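You operate a simulated robot arm through the tools that you are given. There is no shell and no other tool. Be economical: measure what you need, move in short steps, check, and stop when the job is done.

You are at the controls of a simulated two-armed robot. One attempt, no reset.

## Task
Put the black rag on the top of cabinet two. Push the cabinet three door shut. Open the cabinet two door, put the yellow funnel from the top shelf of cabinet two on top of the carton on the third shelf from the bottom of the grey shelf unit, then shut the door. Put the grey pad on the top of the labeller table away on the top of the spill kit table. Fetch the white pad and set it on the black tray. Turn the grey drum knob to 160 L. Put the tape roll on the green tray. Do these in any order.

Only the result counts: the job must be done as asked and must still hold three seconds after the hand-in. Knocking over, shifting, dropping, spilling or breaking anything else fails it.

## Robot
Two 7-joint arms with two-finger parallel grippers on one trunk, on a base that drives. Base frame: it is fixed to the floor where the robot stands at the start and does not move with it; the origin is under the middle of the robot, x ahead of it, y to its left, z up. Readings come in m, rad, newtons and seconds.
The left shoulder is at the start at [0.06, 0.189, 1.138], the right one opposite. With the tool pointing down near the work surface each hand reaches from about 0.1 to 0.64 m from the robot's upright axis, wherever it stands, measured 20 degrees to its own side. Places, roughly: black rag (11x7x3 cm) [0.6, 0.1, 1.2]; black tray (24x20x4 cm) [0.2, 4.3, 0.8]; cabinet three door [-1.8, -1.4, 0.7]; cabinet two door [-1.6, -1.5, 0.7]; carton [0.5, -0.5, 1.25]; green tray [-4.5, 5.75, 0.75]; grey drum knob [-3.6, 5.5, 0.7]; grey pad [-1, 0.25, 0.75]; tape roll (11x11x5 cm) [-4.2, 5.8, 0.8]; top of cabinet two [-1.6, -1.8, 1.4]; top of the spill kit table [-1.1, 5.9, 0.8]; white pad [-1, 5.75, 0.75]; yellow funnel (15x15x11 cm) [-1.5, -1.7, 1]. Payload 3.43 kg a hand.
The TCP of each hand is the grasp point between the finger pads, 0.03 m short of the fingertips. In the tool frame z runs along the fingers and y along their closing line. The gripper opens to 0.094 m. The fingers are 0.028 m wide and 0.01 m thick; the gripper's body (0.05 by 0.096 m) begins 0.055 m behind the TCP.
Orientation is told as [roll, pitch, yaw] about the base's x, y, z axes, in that order, counted from this pose: with the fingers straight down and closing along the base's y, the tool's x points along the base's -x, its y along +y and its z along -z.

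## Interface
- The arms move only by the tool step_arm. It takes "left_rows", "right_rows" or both (then of equal length, played together; a hand with none holds still); each is a list of rows, each a list of 6 numbers: the shift along the tool's x, y, z in m, then the turn, a rotation vector about the tool's x, y, z in degrees. In form: [[dx, dy, dz, wx, wy, wz], ...]. A call has 1 to 10 rows; each row shifts and turns the commanded pose from where the row before left it, along the tool's axes as they then stand. "left_hand" and "right_hand" are, for a hand that has rows, the finger opening in m, from 0 to 0.094, set as the call begins (left out, the last holds). Each row takes 0.2 s and may step no farther than 0.05 m and 0.15 rad from the row before; otherwise, or with a gripper value out of range, the whole call is refused. Where a pose cannot be reached the arm comes as near as it can. A force on the tool above 40 N (or 10 N above the force at the start of the call, whichever is more), or a blocked arm, ends the call early, and 0.2 s more pass. The fingers move at their own pace (about 0.153 m/s each) and stop on an object; they squeeze with about 37 N. The grip force told is the motor's: it shows also when the fingers shut on nothing. Time passes only in rows, and 0.2 s behind the last, so rows that do not move let the fingers close. It gives the time, the measured TCP pose, the force on the tool (base axes), the opening and the grip force at its end, in the units of the frame above (readings bear some noise), with the torque about the TCP (base axes, N m) and any sound that the robot's microphone picked up.
- Cameras (640 x 400 px; columns grow to the right, rows downward): "scene" is now at [-0.049, 0.0508, 1.6663]; the picture's right is [0.89, -0.46, -0.00], its down [-0.43, -0.83, -0.36] and it looks along [0.17, 0.32, -0.93] (base axes); focal length 214 px, centre (320, 200). "left" rides on the left gripper at [0.076, -0.014, -0.102] in its tool frame; the picture's right is [0.18, 0.98, 0.00], its down [-0.75, 0.14, -0.64] and it looks along [-0.63, 0.12, 0.77] (tool axes); focal length 243 px, centre (320, 200). "right" rides on the right gripper at [0.076, 0.014, -0.103] in its tool frame; the picture's right is [-0.18, 0.98, 0.00], its down [-0.75, -0.14, -0.64] and it looks along [-0.63, -0.12, 0.77] (tool axes); focal length 243 px, centre (320, 200). There is no depth. A picture from a camera that has moved, and an enlarged one, comes with that camera's place and axes in the base frame and with its lens. The place of the scene camera against the robot may be out by one fixed shift of up to 0.018 m in any direction.
- grab_frame(camera): a new picture of that camera. It takes no simulated time.
- lift_body(by): slides the trunk up (or, below 0, down) by that many m; the arms and the scene camera ride with it, the base frame stays. It gives what a move gives, with no picture.
- roll_base(legs): drives the robot by 1 to 6 legs, each [ahead, left, turn to the left] in m, m and rad, along the robot's own axes; the way and the turn of a leg run together, so that a leg with both is an arc; at most 1.5 m and 3.142 rad a leg. The arms and the cameras ride along, it lands a little off, and it stops where it bumps. It gives what a move gives.
- aim_head(pan, tilt): turns the head with the scene camera to pan (to the left, within 1.501 rad either way) and tilt (down, from -0.506 to 1.204), counted from straight ahead of the robot. It gives what a move gives.
- close_up(camera, box): a new picture of the part [left, top, right, bottom] of that camera's present view, enlarged. It takes no simulated time.
- job_done(): hands the job in; it is judged then, once.

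Work in short steps. Places have to be worked out from the pictures, the camera data and where the tool is seen: move nearer, look again, correct. Check each grasp and each placing, and mend what went wrong. You have 207 turns and 210 pictures in all, those below and enlarged ones among them. Open the grippers and draw the arms clear of the work before you hand the job in, unless the task says otherwise; then end with one line.

The tools are called after "Emit:" by a JSON object that holds its "api" and its "payload". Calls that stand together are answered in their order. step_arm: Moves the arms, as the interface text tells. Its arguments: {"type":"object","properties":{"left_rows":{"type":"array"},"left_hand":{"type":"number"},"right_rows":{"type":"array"},"right_hand":{"type":"number"}},"required":[]} The other tools are called the same way: lift_body (by) slides the trunk up or down; roll_base (legs) drives the base; aim_head (pan, tilt) turns the head that bears the scene camera; grab_frame (camera) takes a picture; close_up (camera, box) takes an enlarged picture of a part of a camera's view; job_done () hands the job in.

At the start:

```text
time_s: 0.0
left_eef_pos: [0.2826, -0.0429, 1.0]
left_tcp_rot: [0.0, -0.001, -0.001]
left_force: [0.2, 0.5, 0.3]
left_moment: [0.01, 0.0, 0.0]
left_opening: 0.0941
left_grip_force: 0.1
right_eef_pos: [0.2636, -0.3172, 1.0003]
right_tcp_rot: [0.001, -0.001, 0.001]
right_force: [-0.5, -0.1, -0.5]
right_moment: [0.02, -0.01, -0.01]
right_opening: 0.094
right_grip_force: 0.2
trunk travel left (down, up): [-0.81, 0.18]
robot x, y, heading: [0.0015, -0.0006, 0.002]
head pan, tilt: [1.089, 1.201]
```

scene: 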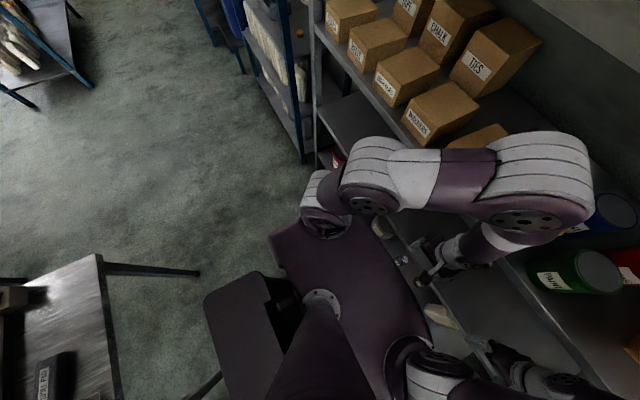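
right: 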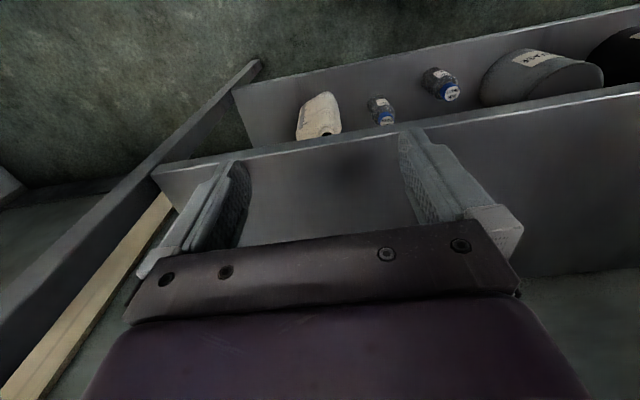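
left: 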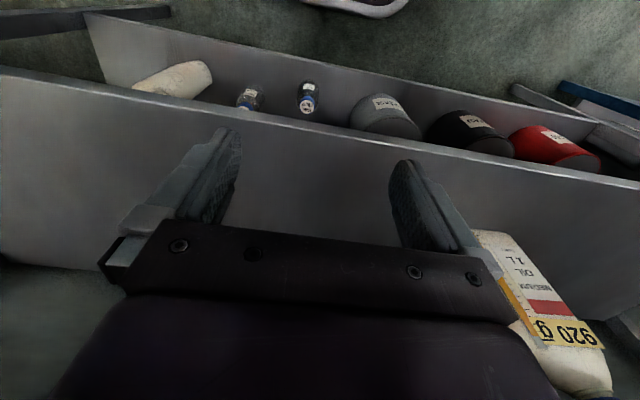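

I start by looking at the shelf ahead for the rag and the carton.

Emit:
{"api": "aim_head", "payload": {"pan": 0.0, "tilt": 0.6}}

Emit:
{"api": "grab_frame", "payload": {"camera": "scene"}}

```text
time_s: 1.3
left_eef_pos: [0.2832, -0.0414, 0.9992]
left_tcp_rot: [0.001, 0.0, 0.001]
left_force: [-0.3, 1.2, -0.9]
left_moment: [0.01, 0.05, 0.01]
left_opening: 0.094
left_grip_force: 0.1
right_eef_pos: [0.2647, -0.3182, 0.9995]
right_tcp_rot: [0.0, 0.0, 0.0]
right_force: [0.9, -0.5, -0.8]
right_moment: [-0.01, -0.02, -0.02]
right_opening: 0.0942
right_grip_force: 0.1
trunk travel left (down, up): [-0.81, 0.18]
robot x, y, heading: [-0.0018, -0.0019, -0.003]
head pan, tilt: [0.0, 0.6]
```

```text
206 pictures are left
camera scene: at [0.0135, 0.0014, 1.7109], right [0.0, -1.0, 0.0], down [-0.57, 0.0, -0.82], along [0.82, 0.0, -0.57], focal length 214 px, centre (320, 200)
```

scene: 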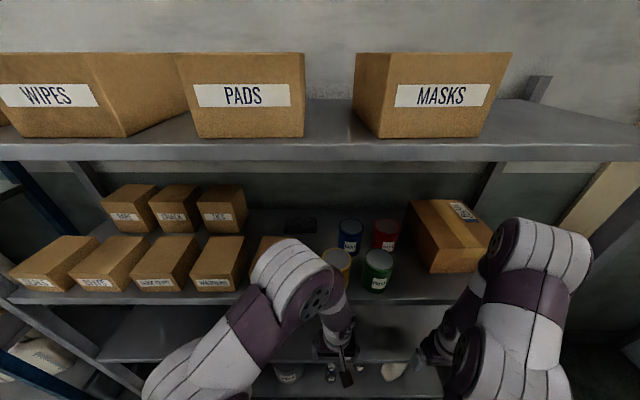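

The carton sits right, and a dark flat thing lies behind the cans. I zoom and also survey other directions.

Emit:
{"api": "close_up", "payload": {"camera": "scene", "box": [200, 170, 520, 310]}}

Emit:
{"api": "aim_head", "payload": {"pan": 1.5, "tilt": 0.3}}

Emit:
{"api": "grab_frame", "payload": {"camera": "scene"}}

Emit:
{"api": "aim_head", "payload": {"pan": -1.5, "tilt": 0.4}}

Emit:
{"api": "grab_frame", "payload": {"camera": "scene"}}

```text
2.00 times, centred on (360, 240) of scene
camera zoom: at [0.0135, 0.0014, 1.7109], right [0.0, -1.0, 0.0], down [-0.57, 0.0, -0.82], along [0.82, 0.0, -0.57], focal length 429 px, centre (240, 120)
```

zoom: 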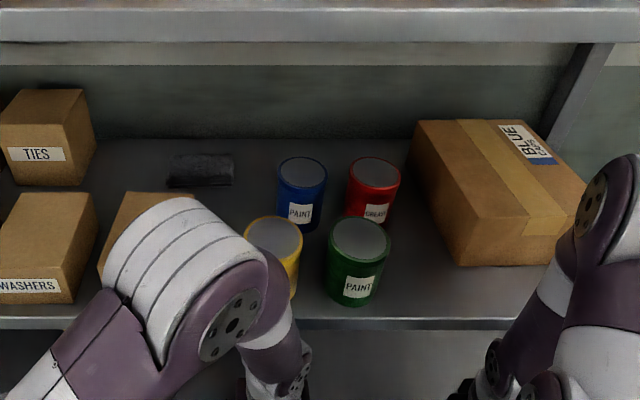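

```text
time_s: 2.9
left_eef_pos: [0.283, -0.0425, 1.0002]
left_tcp_rot: [0.0, 0.001, -0.001]
left_force: [0.8, 0.3, -1.5]
left_moment: [0.0, -0.03, -0.01]
left_opening: 0.0941
left_grip_force: 0.0
right_eef_pos: [0.2643, -0.3181, 1.0003]
right_tcp_rot: [0.002, 0.002, -0.002]
right_force: [-0.6, 0.1, -0.3]
right_moment: [0.0, 0.0, 0.0]
right_opening: 0.0937
right_grip_force: 0.0
trunk travel left (down, up): [-0.81, 0.18]
robot x, y, heading: [-0.0021, 0.0025, -0.001]
head pan, tilt: [1.499, 0.3]
```

```text
204 pictures are left
camera scene: at [-0.0681, 0.0944, 1.7384], right [1.0, -0.07, 0.0], down [-0.02, -0.29, -0.96], along [0.07, 0.95, -0.3], focal length 214 px, centre (320, 200)
```

scene: 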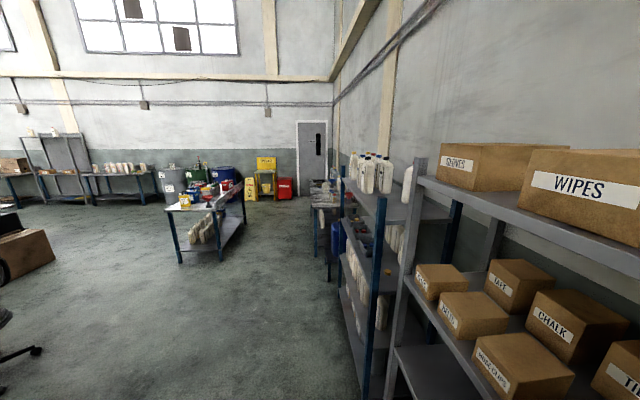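

```text
time_s: 5.5
left_eef_pos: [0.2832, -0.0434, 1.0002]
left_tcp_rot: [0.0, 0.0, -0.001]
left_force: [0.6, 0.2, 0.1]
left_moment: [0.01, 0.02, 0.0]
left_opening: 0.094
left_grip_force: 0.0
right_eef_pos: [0.2645, -0.3178, 0.9993]
right_tcp_rot: [-0.001, 0.0, 0.0]
right_force: [0.3, 0.2, 0.0]
right_moment: [0.02, -0.02, 0.04]
right_opening: 0.0942
right_grip_force: 0.1
trunk travel left (down, up): [-0.81, 0.18]
robot x, y, heading: [-0.0027, 0.0006, -0.002]
head pan, tilt: [-1.499, 0.4]
```

```text
203 pictures are left
camera scene: at [-0.0682, -0.0911, 1.7291], right [-1.0, -0.07, 0.0], down [-0.03, 0.39, -0.92], along [0.07, -0.92, -0.39], focal length 214 px, centre (320, 200)
```

scene: 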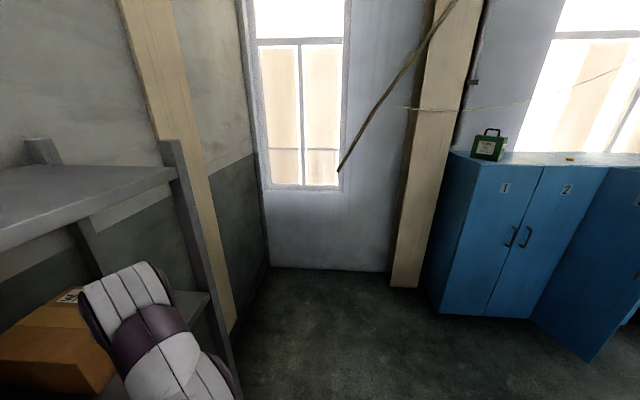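

Cabinets are to the right; door three stands open, hinged next to cabinet two. To see between the shelves, I back off a little and lower the trunk.

Emit:
{"api": "roll_base", "payload": {"legs": [[-0.2, 0, 0]]}}

Emit:
{"api": "lift_body", "payload": {"by": -0.35}}

Emit:
{"api": "aim_head", "payload": {"pan": 0.0, "tilt": 0.15}}

Emit:
{"api": "grab_frame", "payload": {"camera": "scene"}}

```text
time_s: 7.1
left_eef_pos: [0.0823, -0.0428, 0.9996]
left_tcp_rot: [0.001, -0.001, -0.002]
left_force: [-0.4, 0.3, -0.3]
left_moment: [0.0, -0.01, 0.0]
left_opening: 0.094
left_grip_force: 0.1
right_eef_pos: [0.0629, -0.3183, 0.9992]
right_tcp_rot: [0.001, 0.001, 0.0]
right_force: [-0.2, 0.1, 0.4]
right_moment: [0.02, 0.02, 0.0]
right_opening: 0.0942
right_grip_force: 0.0
trunk travel left (down, up): [-0.81, 0.18]
robot x, y, heading: [-0.1996, -0.0029, 0.001]
head pan, tilt: [-1.499, 0.4]
```

```text
time_s: 10.6
left_eef_pos: [0.0825, -0.0413, 0.6502]
left_tcp_rot: [0.0, 0.001, -0.001]
left_force: [-0.7, 0.4, 0.0]
left_moment: [0.01, 0.0, 0.02]
left_opening: 0.094
left_grip_force: 0.1
right_eef_pos: [0.0623, -0.3172, 0.6504]
right_tcp_rot: [0.001, 0.0, -0.002]
right_force: [-0.2, 0.4, -0.1]
right_moment: [0.04, -0.03, -0.04]
right_opening: 0.0942
right_grip_force: 0.0
trunk travel left (down, up): [-0.46, 0.53]
robot x, y, heading: [-0.1995, 0.0007, -0.002]
head pan, tilt: [-1.499, 0.4]
```

```text
time_s: 12.2
left_eef_pos: [0.0823, -0.0431, 0.6501]
left_tcp_rot: [-0.001, -0.001, -0.001]
left_force: [0.6, 1.2, 0.0]
left_moment: [0.01, -0.05, 0.01]
left_opening: 0.094
left_grip_force: 0.0
right_eef_pos: [0.0627, -0.3187, 0.6503]
right_tcp_rot: [0.0, -0.001, -0.001]
right_force: [0.8, 0.3, -0.3]
right_moment: [0.0, -0.03, -0.02]
right_opening: 0.094
right_grip_force: 0.1
trunk travel left (down, up): [-0.46, 0.53]
robot x, y, heading: [-0.2011, -0.0001, 0.003]
head pan, tilt: [0.0, 0.15]
```

```text
202 pictures are left
camera scene: at [-0.1826, 0.0014, 1.4024], right [0.0, -1.0, 0.0], down [-0.15, 0.0, -0.99], along [0.99, 0.0, -0.15], focal length 214 px, centre (320, 200)
```

scene: 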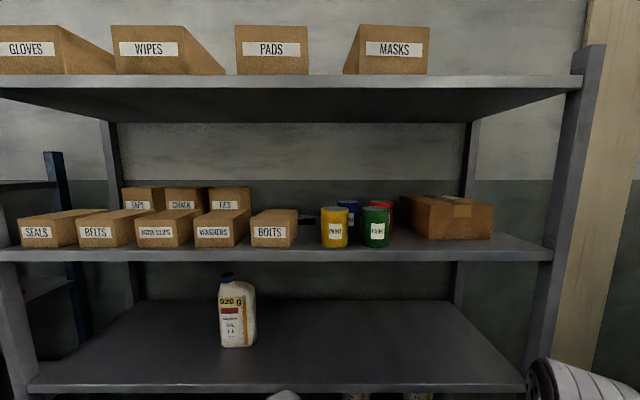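

The third shelf surface is at about z 1.2 with its front edge at x≈0.31, and the shelf above has its underside at about 1.57. The rag is near [0.57, 0.07], long along y, so the fingers must close along x. I raise the trunk and turn the left hand 90° to see the arm posture.

Emit:
{"api": "lift_body", "payload": {"by": 0.45}}

Emit:
{"api": "step_arm", "payload": {"left_rows": [[0, 0, -0.03, 0, 0, 8.5], [0, 0, -0.03, 0, 0, 8.5], [0, 0, -0.03, 0, 0, 8.5], [0, 0, -0.03, 0, 0, 8.5], [0, 0, -0.03, 0, 0, 8.5], [0, 0, -0.02, 0, 0, 8.5], [0, 0, -0.02, 0, 0, 8.5], [0, 0, -0.02, 0, 0, 8.5], [0, 0, 0, 0, 0, 8.5], [0, 0, 0, 0, 0, 8.5]]}}

Emit:
{"api": "aim_head", "payload": {"pan": 0.0, "tilt": 0.8}}

Emit:
{"api": "grab_frame", "payload": {"camera": "scene"}}

Emit:
{"api": "grab_frame", "payload": {"camera": "left"}}

```text
refused: 0.45 is not a number from -0.4 to 0.4
```

```text
time_s: 14.3
left_eef_pos: [0.0814, -0.0435, 0.8589]
left_tcp_rot: [-0.001, 0.0, -1.487]
left_force: [0.2, -0.2, 0.1]
left_moment: [-0.02, -0.01, 0.02]
left_opening: 0.0942
left_grip_force: 0.1
right_eef_pos: [0.0618, -0.3183, 0.6504]
right_tcp_rot: [0.002, -0.001, -0.004]
right_force: [-0.6, 0.7, -0.2]
right_moment: [-0.02, -0.01, 0.03]
right_opening: 0.094
right_grip_force: 0.0
trunk travel left (down, up): [-0.46, 0.53]
robot x, y, heading: [-0.2038, 0.0014, 0.003]
head pan, tilt: [0.0, 0.15]
```

```text
time_s: 15.4
left_eef_pos: [0.0817, -0.0428, 0.8598]
left_tcp_rot: [0.001, -0.001, -1.485]
left_force: [0.5, -0.5, 0.0]
left_moment: [-0.01, 0.01, 0.0]
left_opening: 0.094
left_grip_force: 0.0
right_eef_pos: [0.0628, -0.3186, 0.6497]
right_tcp_rot: [-0.001, 0.001, -0.002]
right_force: [-0.3, -0.2, 0.4]
right_moment: [0.01, -0.03, -0.04]
right_opening: 0.094
right_grip_force: 0.0
trunk travel left (down, up): [-0.46, 0.53]
robot x, y, heading: [-0.2025, 0.0022, 0.003]
head pan, tilt: [0.0, 0.799]
```

```text
201 pictures are left
camera scene: at [-0.1946, 0.0015, 1.3441], right [0.0, -1.0, 0.0], down [-0.72, 0.0, -0.7], along [0.7, 0.0, -0.72], focal length 214 px, centre (320, 200)
```

scene: 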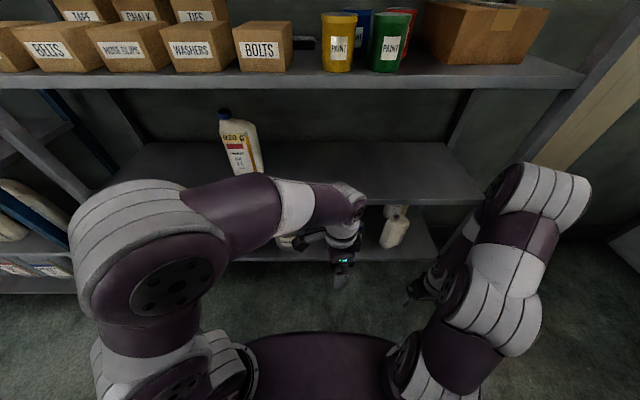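

```text
200 pictures are left
camera left: at [0.0616, 0.0303, 0.962], right [0.96, 0.27, 0.0], down [0.21, -0.74, 0.64], along [0.17, -0.62, -0.77], focal length 243 px, centre (320, 200)
```

left: 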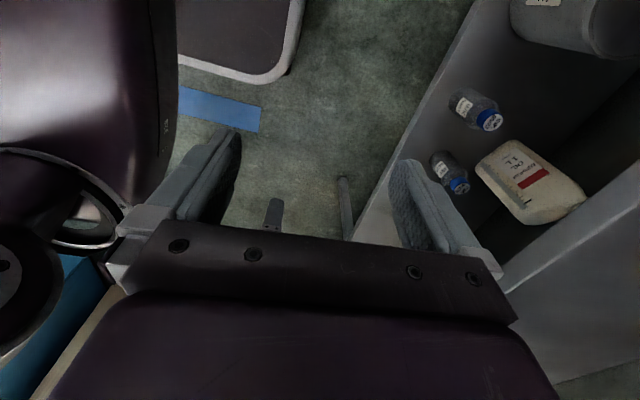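

The forearm runs level and the wrist is compact, so a vertical grasp fits between the shelves. I raise the trunk first.

Emit:
{"api": "lift_body", "payload": {"by": 0.38}}

Emit:
{"api": "step_arm", "payload": {"left_rows": [[0.035, 0, -0.02, 0, 0, 4.8], [0.04, 0, -0.02, 0, 0, 0], [0, 0, 0, 0, 0, 0]]}}

Emit:
{"api": "grab_frame", "payload": {"camera": "left"}}

Emit:
{"api": "grab_frame", "payload": {"camera": "scene"}}

```text
time_s: 19.1
left_eef_pos: [0.0813, -0.0434, 1.2394]
left_tcp_rot: [-0.001, 0.001, -1.486]
left_force: [0.1, 0.5, -0.5]
left_moment: [-0.02, -0.02, -0.01]
left_opening: 0.0938
left_grip_force: 0.0
right_eef_pos: [0.0632, -0.3179, 1.0294]
right_tcp_rot: [0.001, -0.001, 0.0]
right_force: [0.4, -0.3, 0.1]
right_moment: [0.01, 0.03, 0.04]
right_opening: 0.094
right_grip_force: 0.1
trunk travel left (down, up): [-0.84, 0.15]
robot x, y, heading: [-0.2018, 0.0003, -0.001]
head pan, tilt: [0.0, 0.799]
```

```text
time_s: 19.9
left_eef_pos: [0.0767, 0.0319, 1.2565]
left_tcp_rot: [0.0, 0.001, -1.571]
left_force: [0.1, -0.4, -0.3]
left_moment: [0.01, -0.03, 0.01]
left_opening: 0.0941
left_grip_force: 0.1
left hand out of reach, approached as far as the arm can: row 1, 2
right_eef_pos: [0.0618, -0.3195, 1.0316]
right_tcp_rot: [0.001, -0.001, -0.002]
right_force: [0.2, -0.1, -0.6]
right_moment: [0.0, -0.01, 0.01]
right_opening: 0.094
right_grip_force: 0.1
trunk travel left (down, up): [-0.84, 0.15]
robot x, y, heading: [-0.1983, 0.0015, -0.004]
head pan, tilt: [0.0, 0.799]
```

```text
199 pictures are left
camera left: at [0.0625, 0.107, 1.359], right [0.98, 0.18, 0.0], down [0.14, -0.75, 0.64], along [0.12, -0.63, -0.77], focal length 243 px, centre (320, 200)
```

left: 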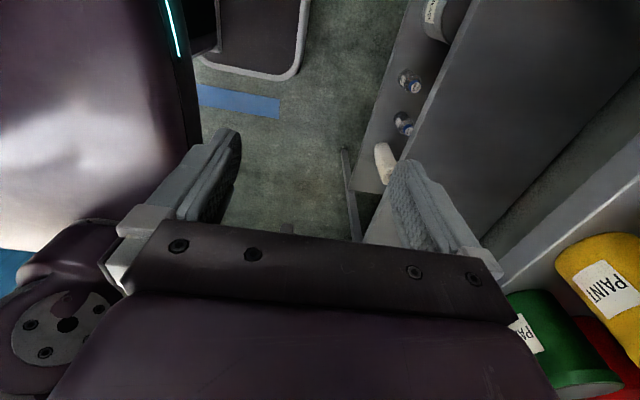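

```text
198 pictures are left
camera scene: at [-0.1942, 0.0, 1.724], right [0.0, -1.0, 0.0], down [-0.72, 0.0, -0.7], along [0.7, 0.0, -0.72], focal length 214 px, centre (320, 200)
```

scene: 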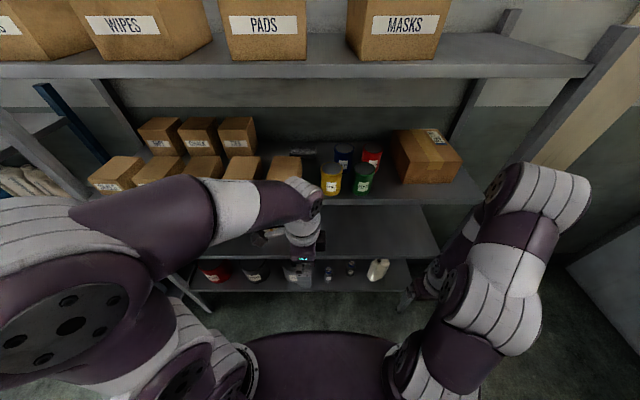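

Rag re-measured at about [0.577, 0.075]. I extend the hand forward and up in free space, then check its pose.

Emit:
{"api": "step_arm", "payload": {"left_rows": [[0, 0.045, -0.02, 0, 0, 0], [0, 0.045, -0.01, 0, 0, 0], [0, 0.04, 0, 0, 0, 0], [0, 0, 0, 0, 0, 0]]}}

Emit:
{"api": "grab_frame", "payload": {"camera": "scene"}}

```text
time_s: 20.9
left_eef_pos: [0.1853, 0.0402, 1.2353]
left_tcp_rot: [0.001, 0.002, -1.569]
left_force: [0.2, 0.2, 0.4]
left_moment: [-0.04, -0.04, 0.01]
left_opening: 0.0941
left_grip_force: 0.0
left hand out of reach, approached as far as the arm can: row 1, 2, 3
right_eef_pos: [0.0612, -0.3171, 1.0296]
right_tcp_rot: [-0.001, 0.0, -0.001]
right_force: [0.4, 0.1, 0.0]
right_moment: [-0.01, -0.02, -0.01]
right_opening: 0.094
right_grip_force: 0.1
trunk travel left (down, up): [-0.84, 0.15]
robot x, y, heading: [-0.1977, 0.0027, -0.004]
head pan, tilt: [0.0, 0.799]
```

```text
197 pictures are left
camera scene: at [-0.1956, 0.0017, 1.724], right [0.0, -1.0, 0.0], down [-0.72, 0.0, -0.7], along [0.7, 0.0, -0.72], focal length 214 px, centre (320, 200)
```

scene: 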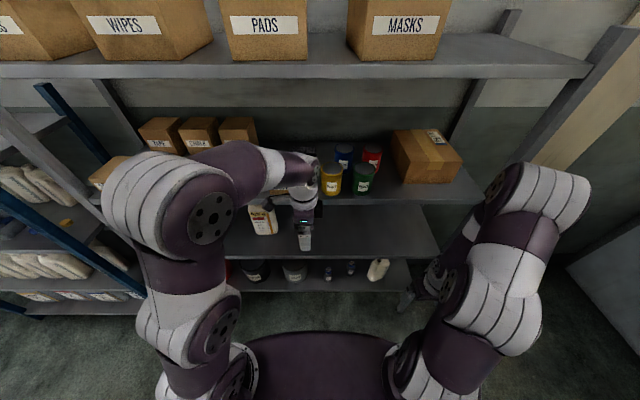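

The tool can't point down so high above the shoulder; I raise the trunk and retry with the hand relatively lower.

Emit:
{"api": "lift_body", "payload": {"by": 0.14}}

Emit:
{"api": "step_arm", "payload": {"left_rows": [[0, 0, 0, 0, 0, 0]]}}

```text
time_s: 22.5
left_eef_pos: [0.1852, 0.0376, 1.3764]
left_tcp_rot: [-0.001, 0.001, -1.57]
left_force: [0.2, -0.2, 0.3]
left_moment: [-0.05, 0.05, 0.01]
left_opening: 0.0939
left_grip_force: 0.0
right_eef_pos: [0.0629, -0.3178, 1.1696]
right_tcp_rot: [0.001, -0.002, -0.002]
right_force: [0.2, 0.3, -0.1]
right_moment: [0.02, 0.01, 0.03]
right_opening: 0.0941
right_grip_force: 0.1
trunk travel left (down, up): [-0.98, 0.01]
robot x, y, heading: [-0.2025, 0.0001, -0.002]
head pan, tilt: [0.0, 0.799]
```

```text
time_s: 22.9
left_eef_pos: [0.1855, 0.0379, 1.3752]
left_tcp_rot: [0.0, 0.001, -1.568]
left_force: [-0.4, -0.6, 0.4]
left_moment: [-0.02, 0.01, 0.01]
left_opening: 0.0942
left_grip_force: 0.1
right_eef_pos: [0.063, -0.3188, 1.1693]
right_tcp_rot: [0.0, 0.0, -0.001]
right_force: [0.1, 0.3, 0.8]
right_moment: [0.03, -0.02, 0.01]
right_opening: 0.0941
right_grip_force: 0.0
trunk travel left (down, up): [-0.98, 0.01]
robot x, y, heading: [-0.1975, -0.0006, 0.001]
head pan, tilt: [0.0, 0.799]
```

Now down to z≈1.28 ahead of the shelf, aligned with the gap at y≈0.034.

Emit:
{"api": "step_arm", "payload": {"left_rows": [[0, 0.015, 0.045, 0, 0, 0], [0, 0.015, 0.045, 0, 0, 0], [0, 0, 0, 0, 0, 0]]}}

Emit:
{"api": "grab_frame", "payload": {"camera": "scene"}}

Emit:
{"api": "grab_frame", "payload": {"camera": "left"}}

```text
time_s: 23.7
left_eef_pos: [0.2159, 0.0398, 1.2862]
left_tcp_rot: [0.002, -0.002, -1.57]
left_force: [0.3, -1.1, 0.1]
left_moment: [0.02, -0.02, 0.0]
left_opening: 0.0938
left_grip_force: 0.0
right_eef_pos: [0.0616, -0.3184, 1.1706]
right_tcp_rot: [-0.001, -0.002, -0.001]
right_force: [1.7, 1.0, 0.5]
right_moment: [0.02, 0.0, 0.01]
right_opening: 0.0939
right_grip_force: 0.1
trunk travel left (down, up): [-0.98, 0.01]
robot x, y, heading: [-0.1995, -0.003, 0.001]
head pan, tilt: [0.0, 0.799]
```

```text
196 pictures are left
camera scene: at [-0.1961, 0.0017, 1.8641], right [0.0, -1.0, 0.0], down [-0.72, 0.0, -0.7], along [0.7, 0.0, -0.72], focal length 214 px, centre (320, 200)
```

scene: 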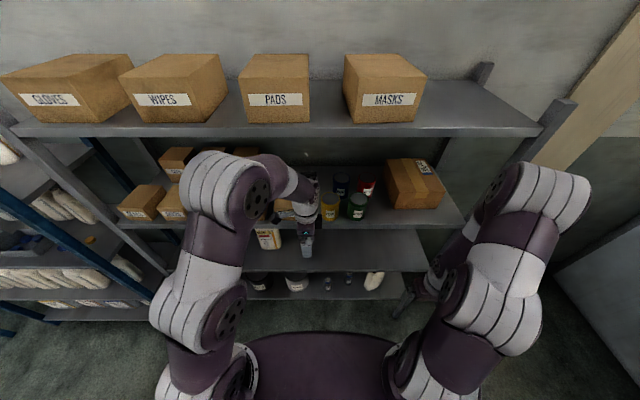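

```text
195 pictures are left
camera left: at [0.2011, 0.1137, 1.3884], right [0.98, 0.19, 0.0], down [0.14, -0.75, 0.64], along [0.12, -0.63, -0.77], focal length 243 px, centre (320, 200)
```

left: 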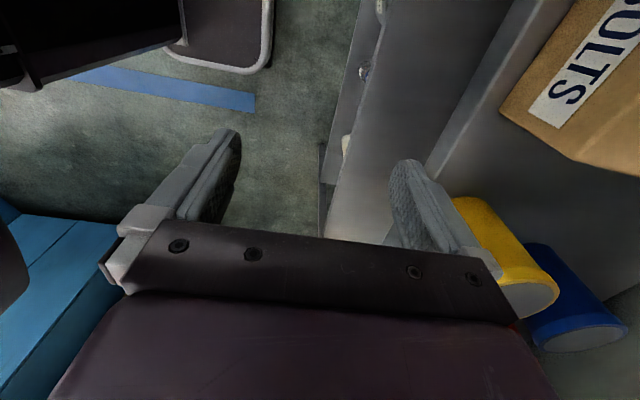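

The gap between the BOLTS box and the yellow can runs about y −0.003 to 0.075, so the hand is centred. I pull the right hand back and drive forward.

Emit:
{"api": "step_arm", "payload": {"right_rows": [[0.03, 0, 0, 0, 0, 0], [0.03, 0, 0, 0, 0, 0]]}}

Emit:
{"api": "roll_base", "payload": {"legs": [[0.18, 0, 0]]}}

Emit:
{"api": "grab_frame", "payload": {"camera": "left"}}

Emit:
{"api": "grab_frame", "payload": {"camera": "scene"}}

```text
time_s: 24.3
left_eef_pos: [0.2124, 0.0384, 1.2856]
left_tcp_rot: [0.001, -0.001, -1.569]
left_force: [0.4, 0.9, 0.9]
left_moment: [-0.01, -0.02, 0.02]
left_opening: 0.0942
left_grip_force: 0.0
right_eef_pos: [-0.0018, -0.3176, 1.1693]
right_tcp_rot: [0.0, -0.002, -0.002]
right_force: [-0.7, 0.1, -0.2]
right_moment: [-0.03, 0.0, 0.03]
right_opening: 0.0942
right_grip_force: 0.1
trunk travel left (down, up): [-0.98, 0.01]
robot x, y, heading: [-0.1976, -0.0008, -0.001]
head pan, tilt: [0.0, 0.799]
```

```text
time_s: 25.7
left_eef_pos: [0.3518, 0.0399, 1.2826]
left_tcp_rot: [-0.011, 0.008, -1.575]
left_force: [0.1, 0.5, -0.8]
left_moment: [0.02, 0.0, 0.0]
left_opening: 0.0942
left_grip_force: 0.1
right_eef_pos: [0.1456, -0.3174, 1.17]
right_tcp_rot: [0.0, -0.008, -0.002]
right_force: [-0.2, 0.8, 0.9]
right_moment: [0.0, 0.0, 0.05]
right_opening: 0.0939
right_grip_force: 0.1
trunk travel left (down, up): [-0.98, 0.01]
robot x, y, heading: [-0.0513, -0.0037, -0.003]
head pan, tilt: [0.0, 0.799]
stopped in leg 1: the robot was blocked; the commanded pose is now the measured one
```

```text
194 pictures are left
camera left: at [0.3395, 0.1144, 1.3865], right [0.98, 0.18, -0.01], down [0.15, -0.76, 0.64], along [0.11, -0.63, -0.77], focal length 243 px, centre (320, 200)
```

left: 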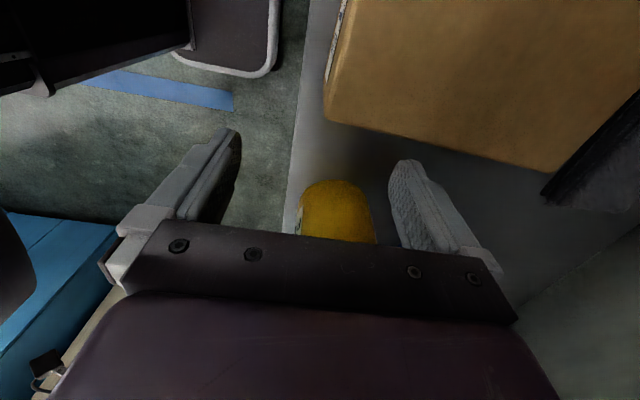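

```text
193 pictures are left
camera scene: at [-0.0571, 0.0023, 1.8643], right [0.0, -1.0, 0.0], down [-0.71, 0.0, -0.7], along [0.7, 0.0, -0.71], focal length 214 px, centre (320, 200)
```

scene: 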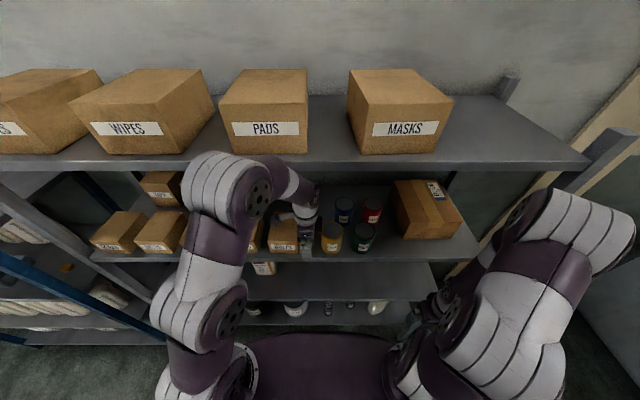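

The elbow met the upper shelf's edge. A sideways-tilted grasp (wrist toward +y, camera on top) needs less height; I back off and turn the left hand the other way round for that.

Emit:
{"api": "roll_base", "payload": {"legs": [[-0.18, 0, 0]]}}

Emit:
{"api": "step_arm", "payload": {"left_rows": [[0, 0, 0, 0, 0, -8.5], [0, 0, 0, 0, 0, -8.5], [0, 0, 0, 0, 0, -8.5], [0, 0, 0, 0, 0, -8.5], [0, 0, 0, 0, 0, -8.5], [0, 0, 0, 0, 0, -8.5], [0, 0, 0, 0, 0, -8.5], [0, 0, 0, 0, 0, -8.5], [0, 0, 0, 0, 0, -8.5], [0, 0, 0, 0, 0, -8.5]]}}

Emit:
{"api": "step_arm", "payload": {"left_rows": [[0, 0, 0, 0, 0, -8.5], [0, 0, 0, 0, 0, -8.5], [0, 0, 0, 0, 0, -8.5], [0, 0, 0, 0, 0, -8.5], [0, 0, 0, 0, 0, -8.5], [0, 0, 0, 0, 0, -8.5], [0, 0, 0, 0, 0, -8.5], [0, 0, 0, 0, 0, -8.5], [0, 0, 0, 0, 0, -8.5], [0, 0, 0, 0, 0, -8.5]]}}

Emit:
{"api": "grab_frame", "payload": {"camera": "scene"}}

```text
time_s: 27.2
left_eef_pos: [0.1829, 0.0413, 1.2793]
left_tcp_rot: [-0.02, 0.007, -1.57]
left_force: [1.2, -0.1, 0.5]
left_moment: [0.0, 0.03, -0.01]
left_opening: 0.094
left_grip_force: 0.0
right_eef_pos: [-0.0241, -0.3174, 1.1681]
right_tcp_rot: [0.0, 0.004, 0.002]
right_force: [0.1, 0.1, -0.5]
right_moment: [0.01, -0.01, -0.03]
right_opening: 0.0938
right_grip_force: 0.2
trunk travel left (down, up): [-0.98, 0.01]
robot x, y, heading: [-0.2274, 0.0005, 0.002]
head pan, tilt: [0.0, 0.799]
```

```text
time_s: 29.4
left_eef_pos: [0.1787, 0.0415, 1.2811]
left_tcp_rot: [0.006, 0.019, -0.08]
left_force: [0.0, 0.4, 0.6]
left_moment: [-0.03, 0.0, -0.02]
left_opening: 0.094
left_grip_force: 0.1
right_eef_pos: [-0.0268, -0.3167, 1.1699]
right_tcp_rot: [0.002, 0.0, 0.002]
right_force: [-0.8, -1.1, 0.1]
right_moment: [0.01, 0.03, 0.01]
right_opening: 0.094
right_grip_force: 0.1
trunk travel left (down, up): [-0.98, 0.01]
robot x, y, heading: [-0.2308, 0.0001, 0.002]
head pan, tilt: [0.0, 0.799]
```

```text
time_s: 31.6
left_eef_pos: [0.18, 0.0404, 1.2797]
left_tcp_rot: [0.017, -0.004, 1.4]
left_force: [0.0, -0.7, 0.2]
left_moment: [-0.03, 0.03, 0.02]
left_opening: 0.0939
left_grip_force: 0.0
right_eef_pos: [-0.0263, -0.3175, 1.1684]
right_tcp_rot: [0.0, 0.0, 0.002]
right_force: [-0.7, 0.2, 0.8]
right_moment: [0.02, 0.03, -0.04]
right_opening: 0.0941
right_grip_force: 0.0
trunk travel left (down, up): [-0.98, 0.01]
robot x, y, heading: [-0.2296, -0.0014, 0.002]
head pan, tilt: [0.0, 0.799]
```

```text
192 pictures are left
camera scene: at [-0.2253, 0.0013, 1.864], right [0.0, -1.0, 0.0], down [-0.72, 0.0, -0.7], along [0.7, 0.0, -0.72], focal length 214 px, centre (320, 200)
```

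scene: 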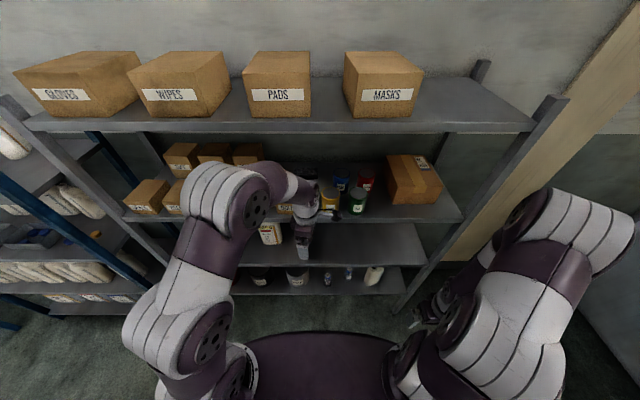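

That works. Now I finish the yaw and tilt 45° about the closing axis, so the wrist moves toward +y.

Emit:
{"api": "step_arm", "payload": {"left_rows": [[0, 0, 0, 0, 0, -4.9], [0, 0, 0, 0, 0, -4.9], [0, 0, 0, 0, 7.5, 0], [0, 0, 0, 0, 7.5, 0], [0, 0, 0, 0, 7.5, 0], [0, 0, 0, 0, 7.5, 0], [0, 0, 0, 0, 7.5, 0], [0, 0, 0, 0, 7.5, 0], [0, 0, 0, 0, 0, 0]]}}

Emit:
{"api": "lift_body", "payload": {"by": -0.15}}

Emit:
{"api": "grab_frame", "payload": {"camera": "scene"}}

Emit:
{"api": "grab_frame", "payload": {"camera": "left"}}

```text
time_s: 33.6
left_eef_pos: [0.1801, 0.0413, 1.2801]
left_tcp_rot: [0.023, 0.78, 1.585]
left_force: [-0.2, 0.2, -0.4]
left_moment: [-0.02, -0.02, 0.03]
left_opening: 0.094
left_grip_force: 0.0
right_eef_pos: [-0.0268, -0.3176, 1.169]
right_tcp_rot: [0.0, 0.001, 0.002]
right_force: [0.2, 0.4, -0.5]
right_moment: [0.01, 0.02, 0.0]
right_opening: 0.094
right_grip_force: 0.1
trunk travel left (down, up): [-0.98, 0.01]
robot x, y, heading: [-0.2342, -0.0, -0.001]
head pan, tilt: [0.0, 0.799]
```

```text
time_s: 35.4
left_eef_pos: [0.1804, 0.0409, 1.13]
left_tcp_rot: [0.023, 0.778, 1.586]
left_force: [1.1, -1.0, -0.1]
left_moment: [0.02, -0.04, 0.04]
left_opening: 0.0941
left_grip_force: 0.0
right_eef_pos: [-0.0274, -0.3179, 1.0189]
right_tcp_rot: [-0.001, 0.0, 0.001]
right_force: [0.2, 0.4, 0.1]
right_moment: [-0.02, 0.0, -0.03]
right_opening: 0.0939
right_grip_force: 0.0
trunk travel left (down, up): [-0.83, 0.16]
robot x, y, heading: [-0.234, -0.0002, -0.0]
head pan, tilt: [0.0, 0.799]
```

```text
191 pictures are left
camera scene: at [-0.2254, 0.0013, 1.7141], right [0.0, -1.0, 0.0], down [-0.72, 0.0, -0.7], along [0.7, 0.0, -0.72], focal length 214 px, centre (320, 200)
```

scene: 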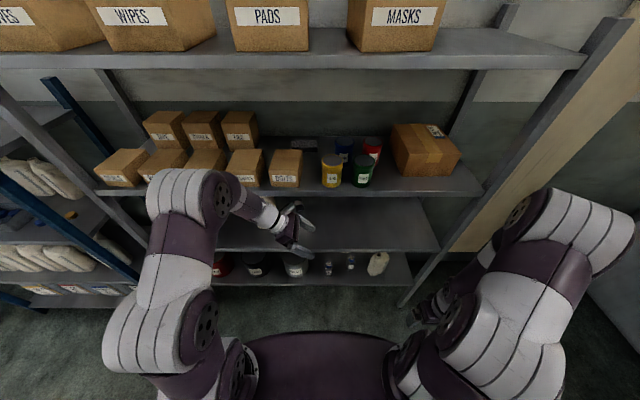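

```text
190 pictures are left
camera left: at [0.1972, 0.0577, 1.2567], right [-0.98, -0.13, 0.15], down [-0.14, 0.99, -0.07], along [-0.13, -0.09, -0.99], focal length 243 px, centre (320, 200)
```

left: 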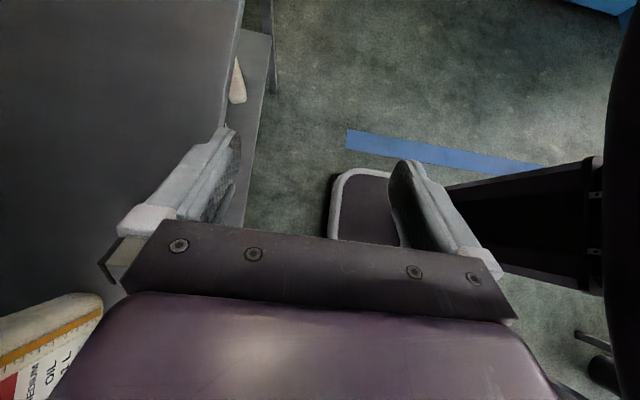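

Good posture. I raise the hand within the arm to z≈1.28 and check the elbow.

Emit:
{"api": "step_arm", "payload": {"left_rows": [[0.035, -0.02, -0.035, 0, 0, 0], [0.035, -0.02, -0.035, 0, 0, 0], [0.035, -0.02, -0.035, 0, 0, 0], [0, 0, 0, 0, 0, 0]]}}

Emit:
{"api": "grab_frame", "payload": {"camera": "scene"}}

Emit:
{"api": "grab_frame", "payload": {"camera": "left"}}

```text
refused: row 1 steps farther than a row can; nothing moved
```

```text
189 pictures are left
camera scene: at [-0.2254, 0.0013, 1.7141], right [0.0, -1.0, 0.0], down [-0.72, 0.0, -0.7], along [0.7, 0.0, -0.72], focal length 214 px, centre (320, 200)
```

scene: 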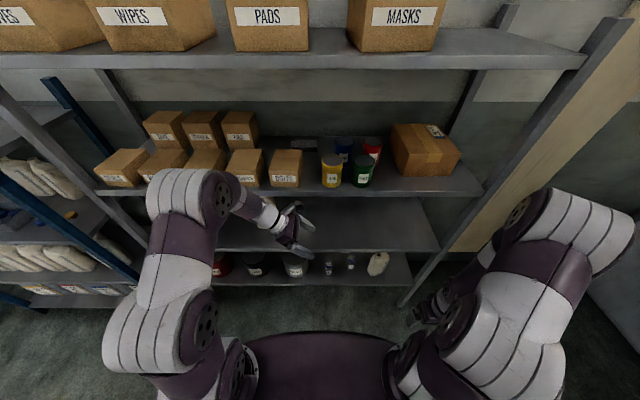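

```text
188 pictures are left
camera left: at [0.1972, 0.0577, 1.2567], right [-0.98, -0.13, 0.15], down [-0.14, 0.99, -0.07], along [-0.13, -0.09, -0.99], focal length 243 px, centre (320, 200)
```

left: 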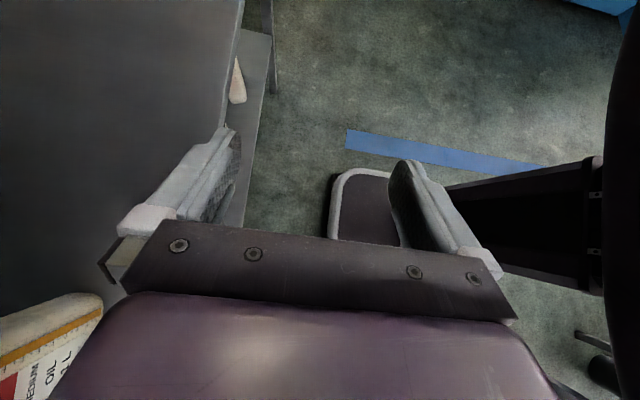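

Step too long; I redo it in smaller steps.

Emit:
{"api": "step_arm", "payload": {"left_rows": [[0.03, -0.015, -0.03, 0, 0, 0], [0.03, -0.015, -0.03, 0, 0, 0], [0.03, -0.015, -0.03, 0, 0, 0], [0.017, -0.01, -0.017, 0, 0, 0], [0, 0, 0, 0, 0, 0]]}}

Emit:
{"api": "grab_frame", "payload": {"camera": "scene"}}

```text
time_s: 36.6
left_eef_pos: [0.194, 0.0007, 1.2121]
left_tcp_rot: [0.024, 0.778, 1.587]
left_force: [0.7, 0.5, -1.1]
left_moment: [-0.02, -0.01, -0.01]
left_opening: 0.0938
left_grip_force: 0.1
left hand out of reach, approached as far as the arm can: row 2, 3, 4
right_eef_pos: [-0.0277, -0.3173, 1.0194]
right_tcp_rot: [0.001, 0.001, 0.001]
right_force: [0.3, 0.4, 0.0]
right_moment: [-0.01, 0.01, 0.02]
right_opening: 0.0941
right_grip_force: 0.0
trunk travel left (down, up): [-0.83, 0.16]
robot x, y, heading: [-0.2314, -0.0024, 0.001]
head pan, tilt: [0.0, 0.799]
```

```text
187 pictures are left
camera scene: at [-0.226, 0.0012, 1.714], right [0.0, -1.0, 0.0], down [-0.72, 0.0, -0.7], along [0.7, 0.0, -0.72], focal length 214 px, centre (320, 200)
```

scene: 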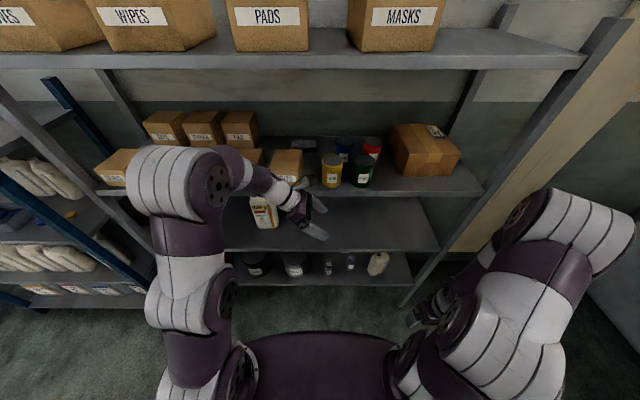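

The height limit relative to the shoulder remains, so I raise the trunk 7 cm, then extend forward, which should drop the elbow.

Emit:
{"api": "lift_body", "payload": {"by": 0.075}}

Emit:
{"api": "step_arm", "payload": {"left_rows": [[-0.0125, -0.03, -0.0125, 0, 0, 0], [-0.0125, -0.03, -0.0125, 0, 0, 0], [0, -0.03, 0, 0, 0, 0], [0, 0, 0, 0, 0, 0]]}}

Emit:
{"api": "grab_frame", "payload": {"camera": "scene"}}

Emit:
{"api": "grab_frame", "payload": {"camera": "left"}}

```text
time_s: 37.7
left_eef_pos: [0.1946, 0.0014, 1.2864]
left_tcp_rot: [0.022, 0.776, 1.588]
left_force: [0.1, 0.0, 0.0]
left_moment: [-0.01, -0.01, 0.04]
left_opening: 0.094
left_grip_force: 0.1
right_eef_pos: [-0.0274, -0.3175, 1.0947]
right_tcp_rot: [-0.001, 0.0, 0.002]
right_force: [-0.4, -0.2, -0.8]
right_moment: [-0.01, 0.0, 0.01]
right_opening: 0.0941
right_grip_force: 0.0
trunk travel left (down, up): [-0.905, 0.085]
robot x, y, heading: [-0.2318, -0.003, 0.007]
head pan, tilt: [0.0, 0.799]
```

```text
time_s: 38.7
left_eef_pos: [0.2333, 0.0127, 1.2476]
left_tcp_rot: [0.02, 0.778, 1.584]
left_force: [-0.3, -0.3, 0.0]
left_moment: [-0.01, 0.01, 0.01]
left_opening: 0.0938
left_grip_force: 0.1
left hand out of reach, approached as far as the arm can: row 1, 2, 3
right_eef_pos: [-0.0274, -0.3188, 1.0938]
right_tcp_rot: [0.001, 0.001, 0.001]
right_force: [-0.2, 0.2, -0.3]
right_moment: [0.02, -0.02, 0.04]
right_opening: 0.094
right_grip_force: 0.0
trunk travel left (down, up): [-0.905, 0.085]
robot x, y, heading: [-0.2333, 0.0033, 0.003]
head pan, tilt: [0.0, 0.799]
```

```text
186 pictures are left
camera scene: at [-0.2264, 0.0011, 1.789], right [0.0, -1.0, 0.0], down [-0.72, 0.0, -0.7], along [0.7, 0.0, -0.72], focal length 214 px, centre (320, 200)
```

scene: 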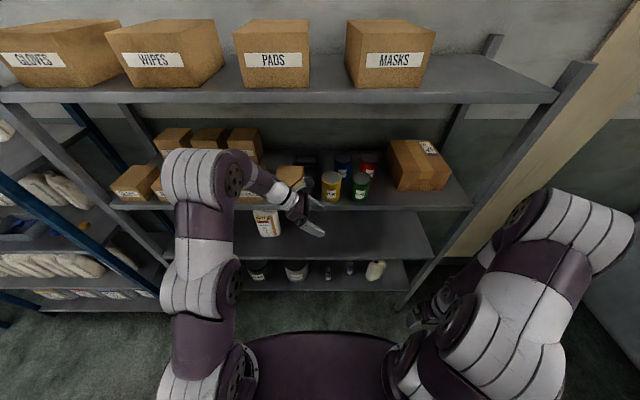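

```text
185 pictures are left
camera left: at [0.2498, 0.0283, 1.374], right [-0.98, -0.13, 0.14], down [-0.14, 0.99, -0.07], along [-0.13, -0.09, -0.99], focal length 243 px, centre (320, 200)
```

left: 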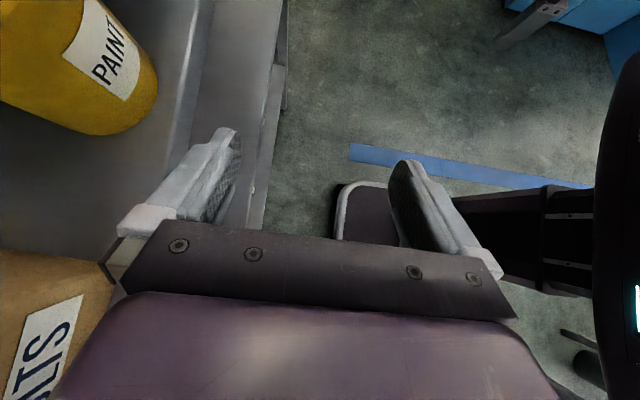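

The arm prefers a forward-pitched tool at this height, so I'll turn the rag 90° by pushing one end, then grasp it across its 7 cm side with the tool pitched forward. I back off slightly and reorient the left hand.

Emit:
{"api": "roll_base", "payload": {"legs": [[-0.05, 0, 0]]}}

Emit:
{"api": "step_arm", "payload": {"left_rows": [[0, 0, 0, 0, -7.5, 0], [0, 0, 0, 0, -7.5, 0], [0, 0, 0, 0, -7.5, 0], [0, 0, 0, 0, -7.5, 0], [0, 0, 0, 0, -7.5, 0], [0, 0, 0, 0, -7.0, 0], [0, 0, 0, 0, 0, 8.5], [0, 0, 0, 0, 0, 8.5], [0, 0, 0, 0, 0, 8.5], [0, 0, 0, 0, 0, 8.5]], "left_hand": 0.0}}

Emit:
{"api": "step_arm", "payload": {"left_rows": [[0, 0, 0, 0, 0, 8.5], [0, 0, 0, 0, 0, 8.5], [0, 0, 0, 0, 0, 8.5], [0, 0, 0, 0, 0, 8.5], [0, 0, 0, 0, 0, 8.5], [0, 0, 0, 0, 0, 8.5], [0, 0, 0, 0, 0, 4], [0, 0, 0, 0, -8.5, 0], [0, 0, 0, 0, -8.5, 0], [0, 0, 0, 0, -8.5, 0]]}}

Emit:
{"api": "grab_frame", "payload": {"camera": "scene"}}

```text
time_s: 39.6
left_eef_pos: [0.1913, 0.0123, 1.2438]
left_tcp_rot: [0.031, 0.777, 1.592]
left_force: [0.1, 0.0, 0.0]
left_moment: [-0.03, 0.05, -0.05]
left_opening: 0.094
left_grip_force: 0.1
right_eef_pos: [-0.0695, -0.3179, 1.0935]
right_tcp_rot: [0.001, 0.007, 0.002]
right_force: [0.9, 0.2, -0.5]
right_moment: [0.01, 0.05, 0.0]
right_opening: 0.0942
right_grip_force: 0.0
trunk travel left (down, up): [-0.905, 0.085]
robot x, y, heading: [-0.2851, 0.002, -0.004]
head pan, tilt: [0.0, 0.799]
```

```text
time_s: 41.8
left_eef_pos: [0.1839, 0.0136, 1.2459]
left_tcp_rot: [0.01, 0.007, 0.974]
left_force: [-1.2, 0.6, -0.5]
left_moment: [-0.03, 0.04, 0.02]
left_opening: 0.0
left_grip_force: 33.1
right_eef_pos: [-0.0757, -0.3175, 1.0938]
right_tcp_rot: [0.002, -0.001, 0.002]
right_force: [0.2, 0.4, -1.0]
right_moment: [-0.01, -0.05, -0.01]
right_opening: 0.0938
right_grip_force: 0.1
trunk travel left (down, up): [-0.905, 0.085]
robot x, y, heading: [-0.2783, -0.0032, 0.0]
head pan, tilt: [0.0, 0.799]
```

```text
time_s: 44.0
left_eef_pos: [0.184, 0.012, 1.2473]
left_tcp_rot: [-0.001, -0.43, 0.018]
left_force: [0.7, 0.0, 0.1]
left_moment: [0.03, 0.02, -0.05]
left_opening: 0.0
left_grip_force: 33.4
right_eef_pos: [-0.0766, -0.3182, 1.0943]
right_tcp_rot: [0.0, 0.001, 0.003]
right_force: [-0.2, 0.4, 0.6]
right_moment: [0.04, 0.01, -0.03]
right_opening: 0.094
right_grip_force: 0.1
trunk travel left (down, up): [-0.905, 0.085]
robot x, y, heading: [-0.2808, -0.0002, -0.001]
head pan, tilt: [0.0, 0.799]
```

```text
184 pictures are left
camera scene: at [-0.2753, 0.0013, 1.789], right [0.0, -1.0, 0.0], down [-0.72, 0.0, -0.7], along [0.7, 0.0, -0.72], focal length 214 px, centre (320, 200)
```

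scene: 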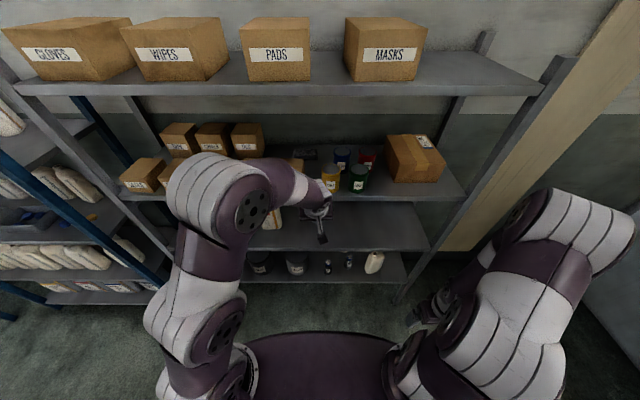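

Now pitch to about 30° and reach forward a bit to see the height reach.

Emit:
{"api": "step_arm", "payload": {"left_rows": [[0, 0.008, 0, 0, -5, 0], [-0.04, 0.008, 0.023, 0, 0, 0], [-0.035, 0, 0.02, 0, 0, 0], [0, 0, 0, 0, 0, 0]]}}

Emit:
{"api": "grab_frame", "payload": {"camera": "left"}}

```text
time_s: 45.0
left_eef_pos: [0.2697, 0.0308, 1.2467]
left_tcp_rot: [-0.002, -0.519, 0.017]
left_force: [-0.3, -0.2, -0.2]
left_moment: [-0.01, 0.01, 0.02]
left_opening: 0.0001
left_grip_force: 32.8
right_eef_pos: [-0.0779, -0.3178, 1.0953]
right_tcp_rot: [0.0, -0.001, 0.0]
right_force: [0.5, 0.3, 0.2]
right_moment: [0.04, -0.02, 0.0]
right_opening: 0.0942
right_grip_force: 0.0
trunk travel left (down, up): [-0.905, 0.085]
robot x, y, heading: [-0.2794, -0.002, -0.002]
head pan, tilt: [0.0, 0.799]
```

```text
183 pictures are left
camera left: at [0.1533, 0.0118, 1.2991], right [-0.18, 0.98, -0.09], down [0.33, 0.15, 0.93], along [0.93, 0.13, -0.35], focal length 243 px, centre (320, 200)
```

left: 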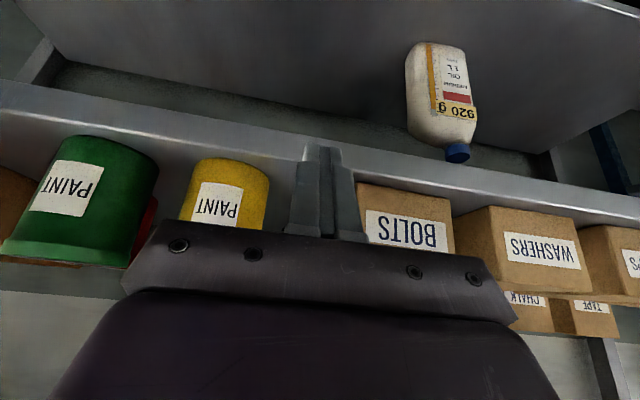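

Reach is fine and the shelf surface checks at z≈1.205. I lift 1 cm for clearance and drive in through the gap.

Emit:
{"api": "step_arm", "payload": {"left_rows": [[-0.005, 0, -0.009, 0, 0, 0]]}}

Emit:
{"api": "roll_base", "payload": {"legs": [[0.18, 0, 0]]}}

Emit:
{"api": "grab_frame", "payload": {"camera": "left"}}

Emit:
{"api": "grab_frame", "payload": {"camera": "scene"}}

```text
time_s: 45.4
left_eef_pos: [0.2703, 0.0305, 1.2562]
left_tcp_rot: [-0.003, -0.517, 0.019]
left_force: [0.5, -0.4, 0.5]
left_moment: [-0.01, 0.02, 0.01]
left_opening: 0.0
left_grip_force: 32.6
right_eef_pos: [-0.0758, -0.3171, 1.0945]
right_tcp_rot: [-0.001, 0.0, 0.003]
right_force: [-0.2, 0.0, -0.1]
right_moment: [-0.01, 0.0, 0.01]
right_opening: 0.094
right_grip_force: 0.1
trunk travel left (down, up): [-0.905, 0.085]
robot x, y, heading: [-0.2821, 0.0018, 0.002]
head pan, tilt: [0.0, 0.799]
```

```text
time_s: 46.9
left_eef_pos: [0.4456, 0.0315, 1.2586]
left_tcp_rot: [-0.001, -0.52, 0.022]
left_force: [-0.9, 0.4, -0.3]
left_moment: [-0.01, -0.03, 0.01]
left_opening: 0.0003
left_grip_force: 33.0
right_eef_pos: [0.1007, -0.3162, 1.0947]
right_tcp_rot: [0.0, -0.004, 0.005]
right_force: [-0.3, 0.3, 0.4]
right_moment: [-0.02, -0.01, -0.01]
right_opening: 0.0942
right_grip_force: 0.1
trunk travel left (down, up): [-0.905, 0.085]
robot x, y, heading: [-0.0992, 0.0014, 0.0]
head pan, tilt: [0.0, 0.799]
```

```text
182 pictures are left
camera left: at [0.3288, 0.0136, 1.3101], right [-0.18, 0.98, -0.09], down [0.33, 0.15, 0.93], along [0.93, 0.14, -0.35], focal length 243 px, centre (320, 200)
```

left: 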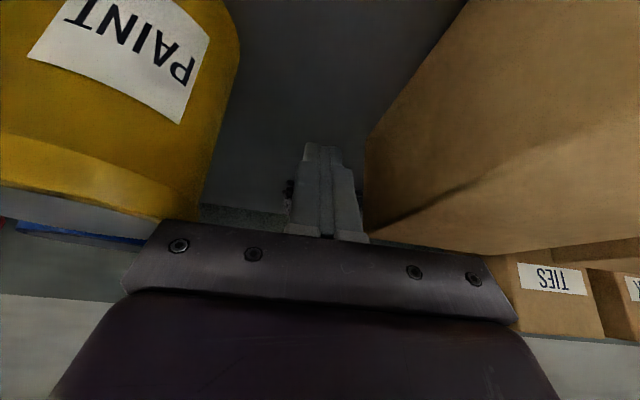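

```text
181 pictures are left
camera scene: at [-0.1009, 0.0018, 1.7891], right [0.0, -1.0, 0.0], down [-0.71, 0.0, -0.7], along [0.7, 0.0, -0.71], focal length 214 px, centre (320, 200)
```

scene: 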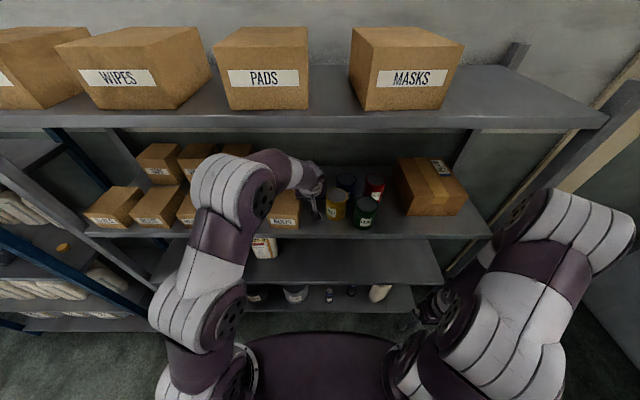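

The hand is in the gap. I zoom to find the rag's end beyond the fingers.

Emit:
{"api": "close_up", "payload": {"camera": "left", "box": [180, 120, 420, 270]}}

Emit:
{"api": "close_up", "payload": {"camera": "scene", "box": [240, 140, 400, 240]}}

```text
2.67 times, centred on (300, 195) of left
camera zoom: at [0.3288, 0.0136, 1.3101], right [-0.18, 0.98, -0.09], down [0.33, 0.15, 0.93], along [0.93, 0.14, -0.35], focal length 647 px, centre (373, 213)
```

zoom: 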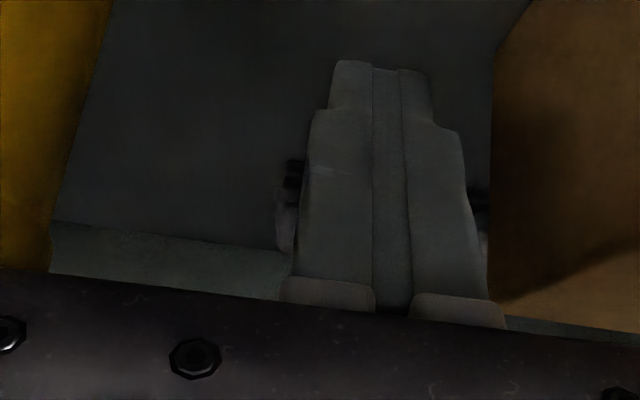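

```text
4.00 times, centred on (320, 190) of scene
camera zoom: at [-0.1009, 0.0018, 1.7891], right [0.0, -1.0, 0.0], down [-0.71, 0.0, -0.7], along [0.7, 0.0, -0.71], focal length 858 px, centre (320, 240)
```

zoom: 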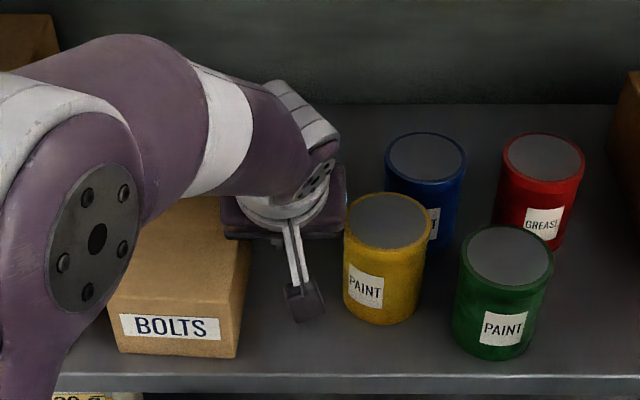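

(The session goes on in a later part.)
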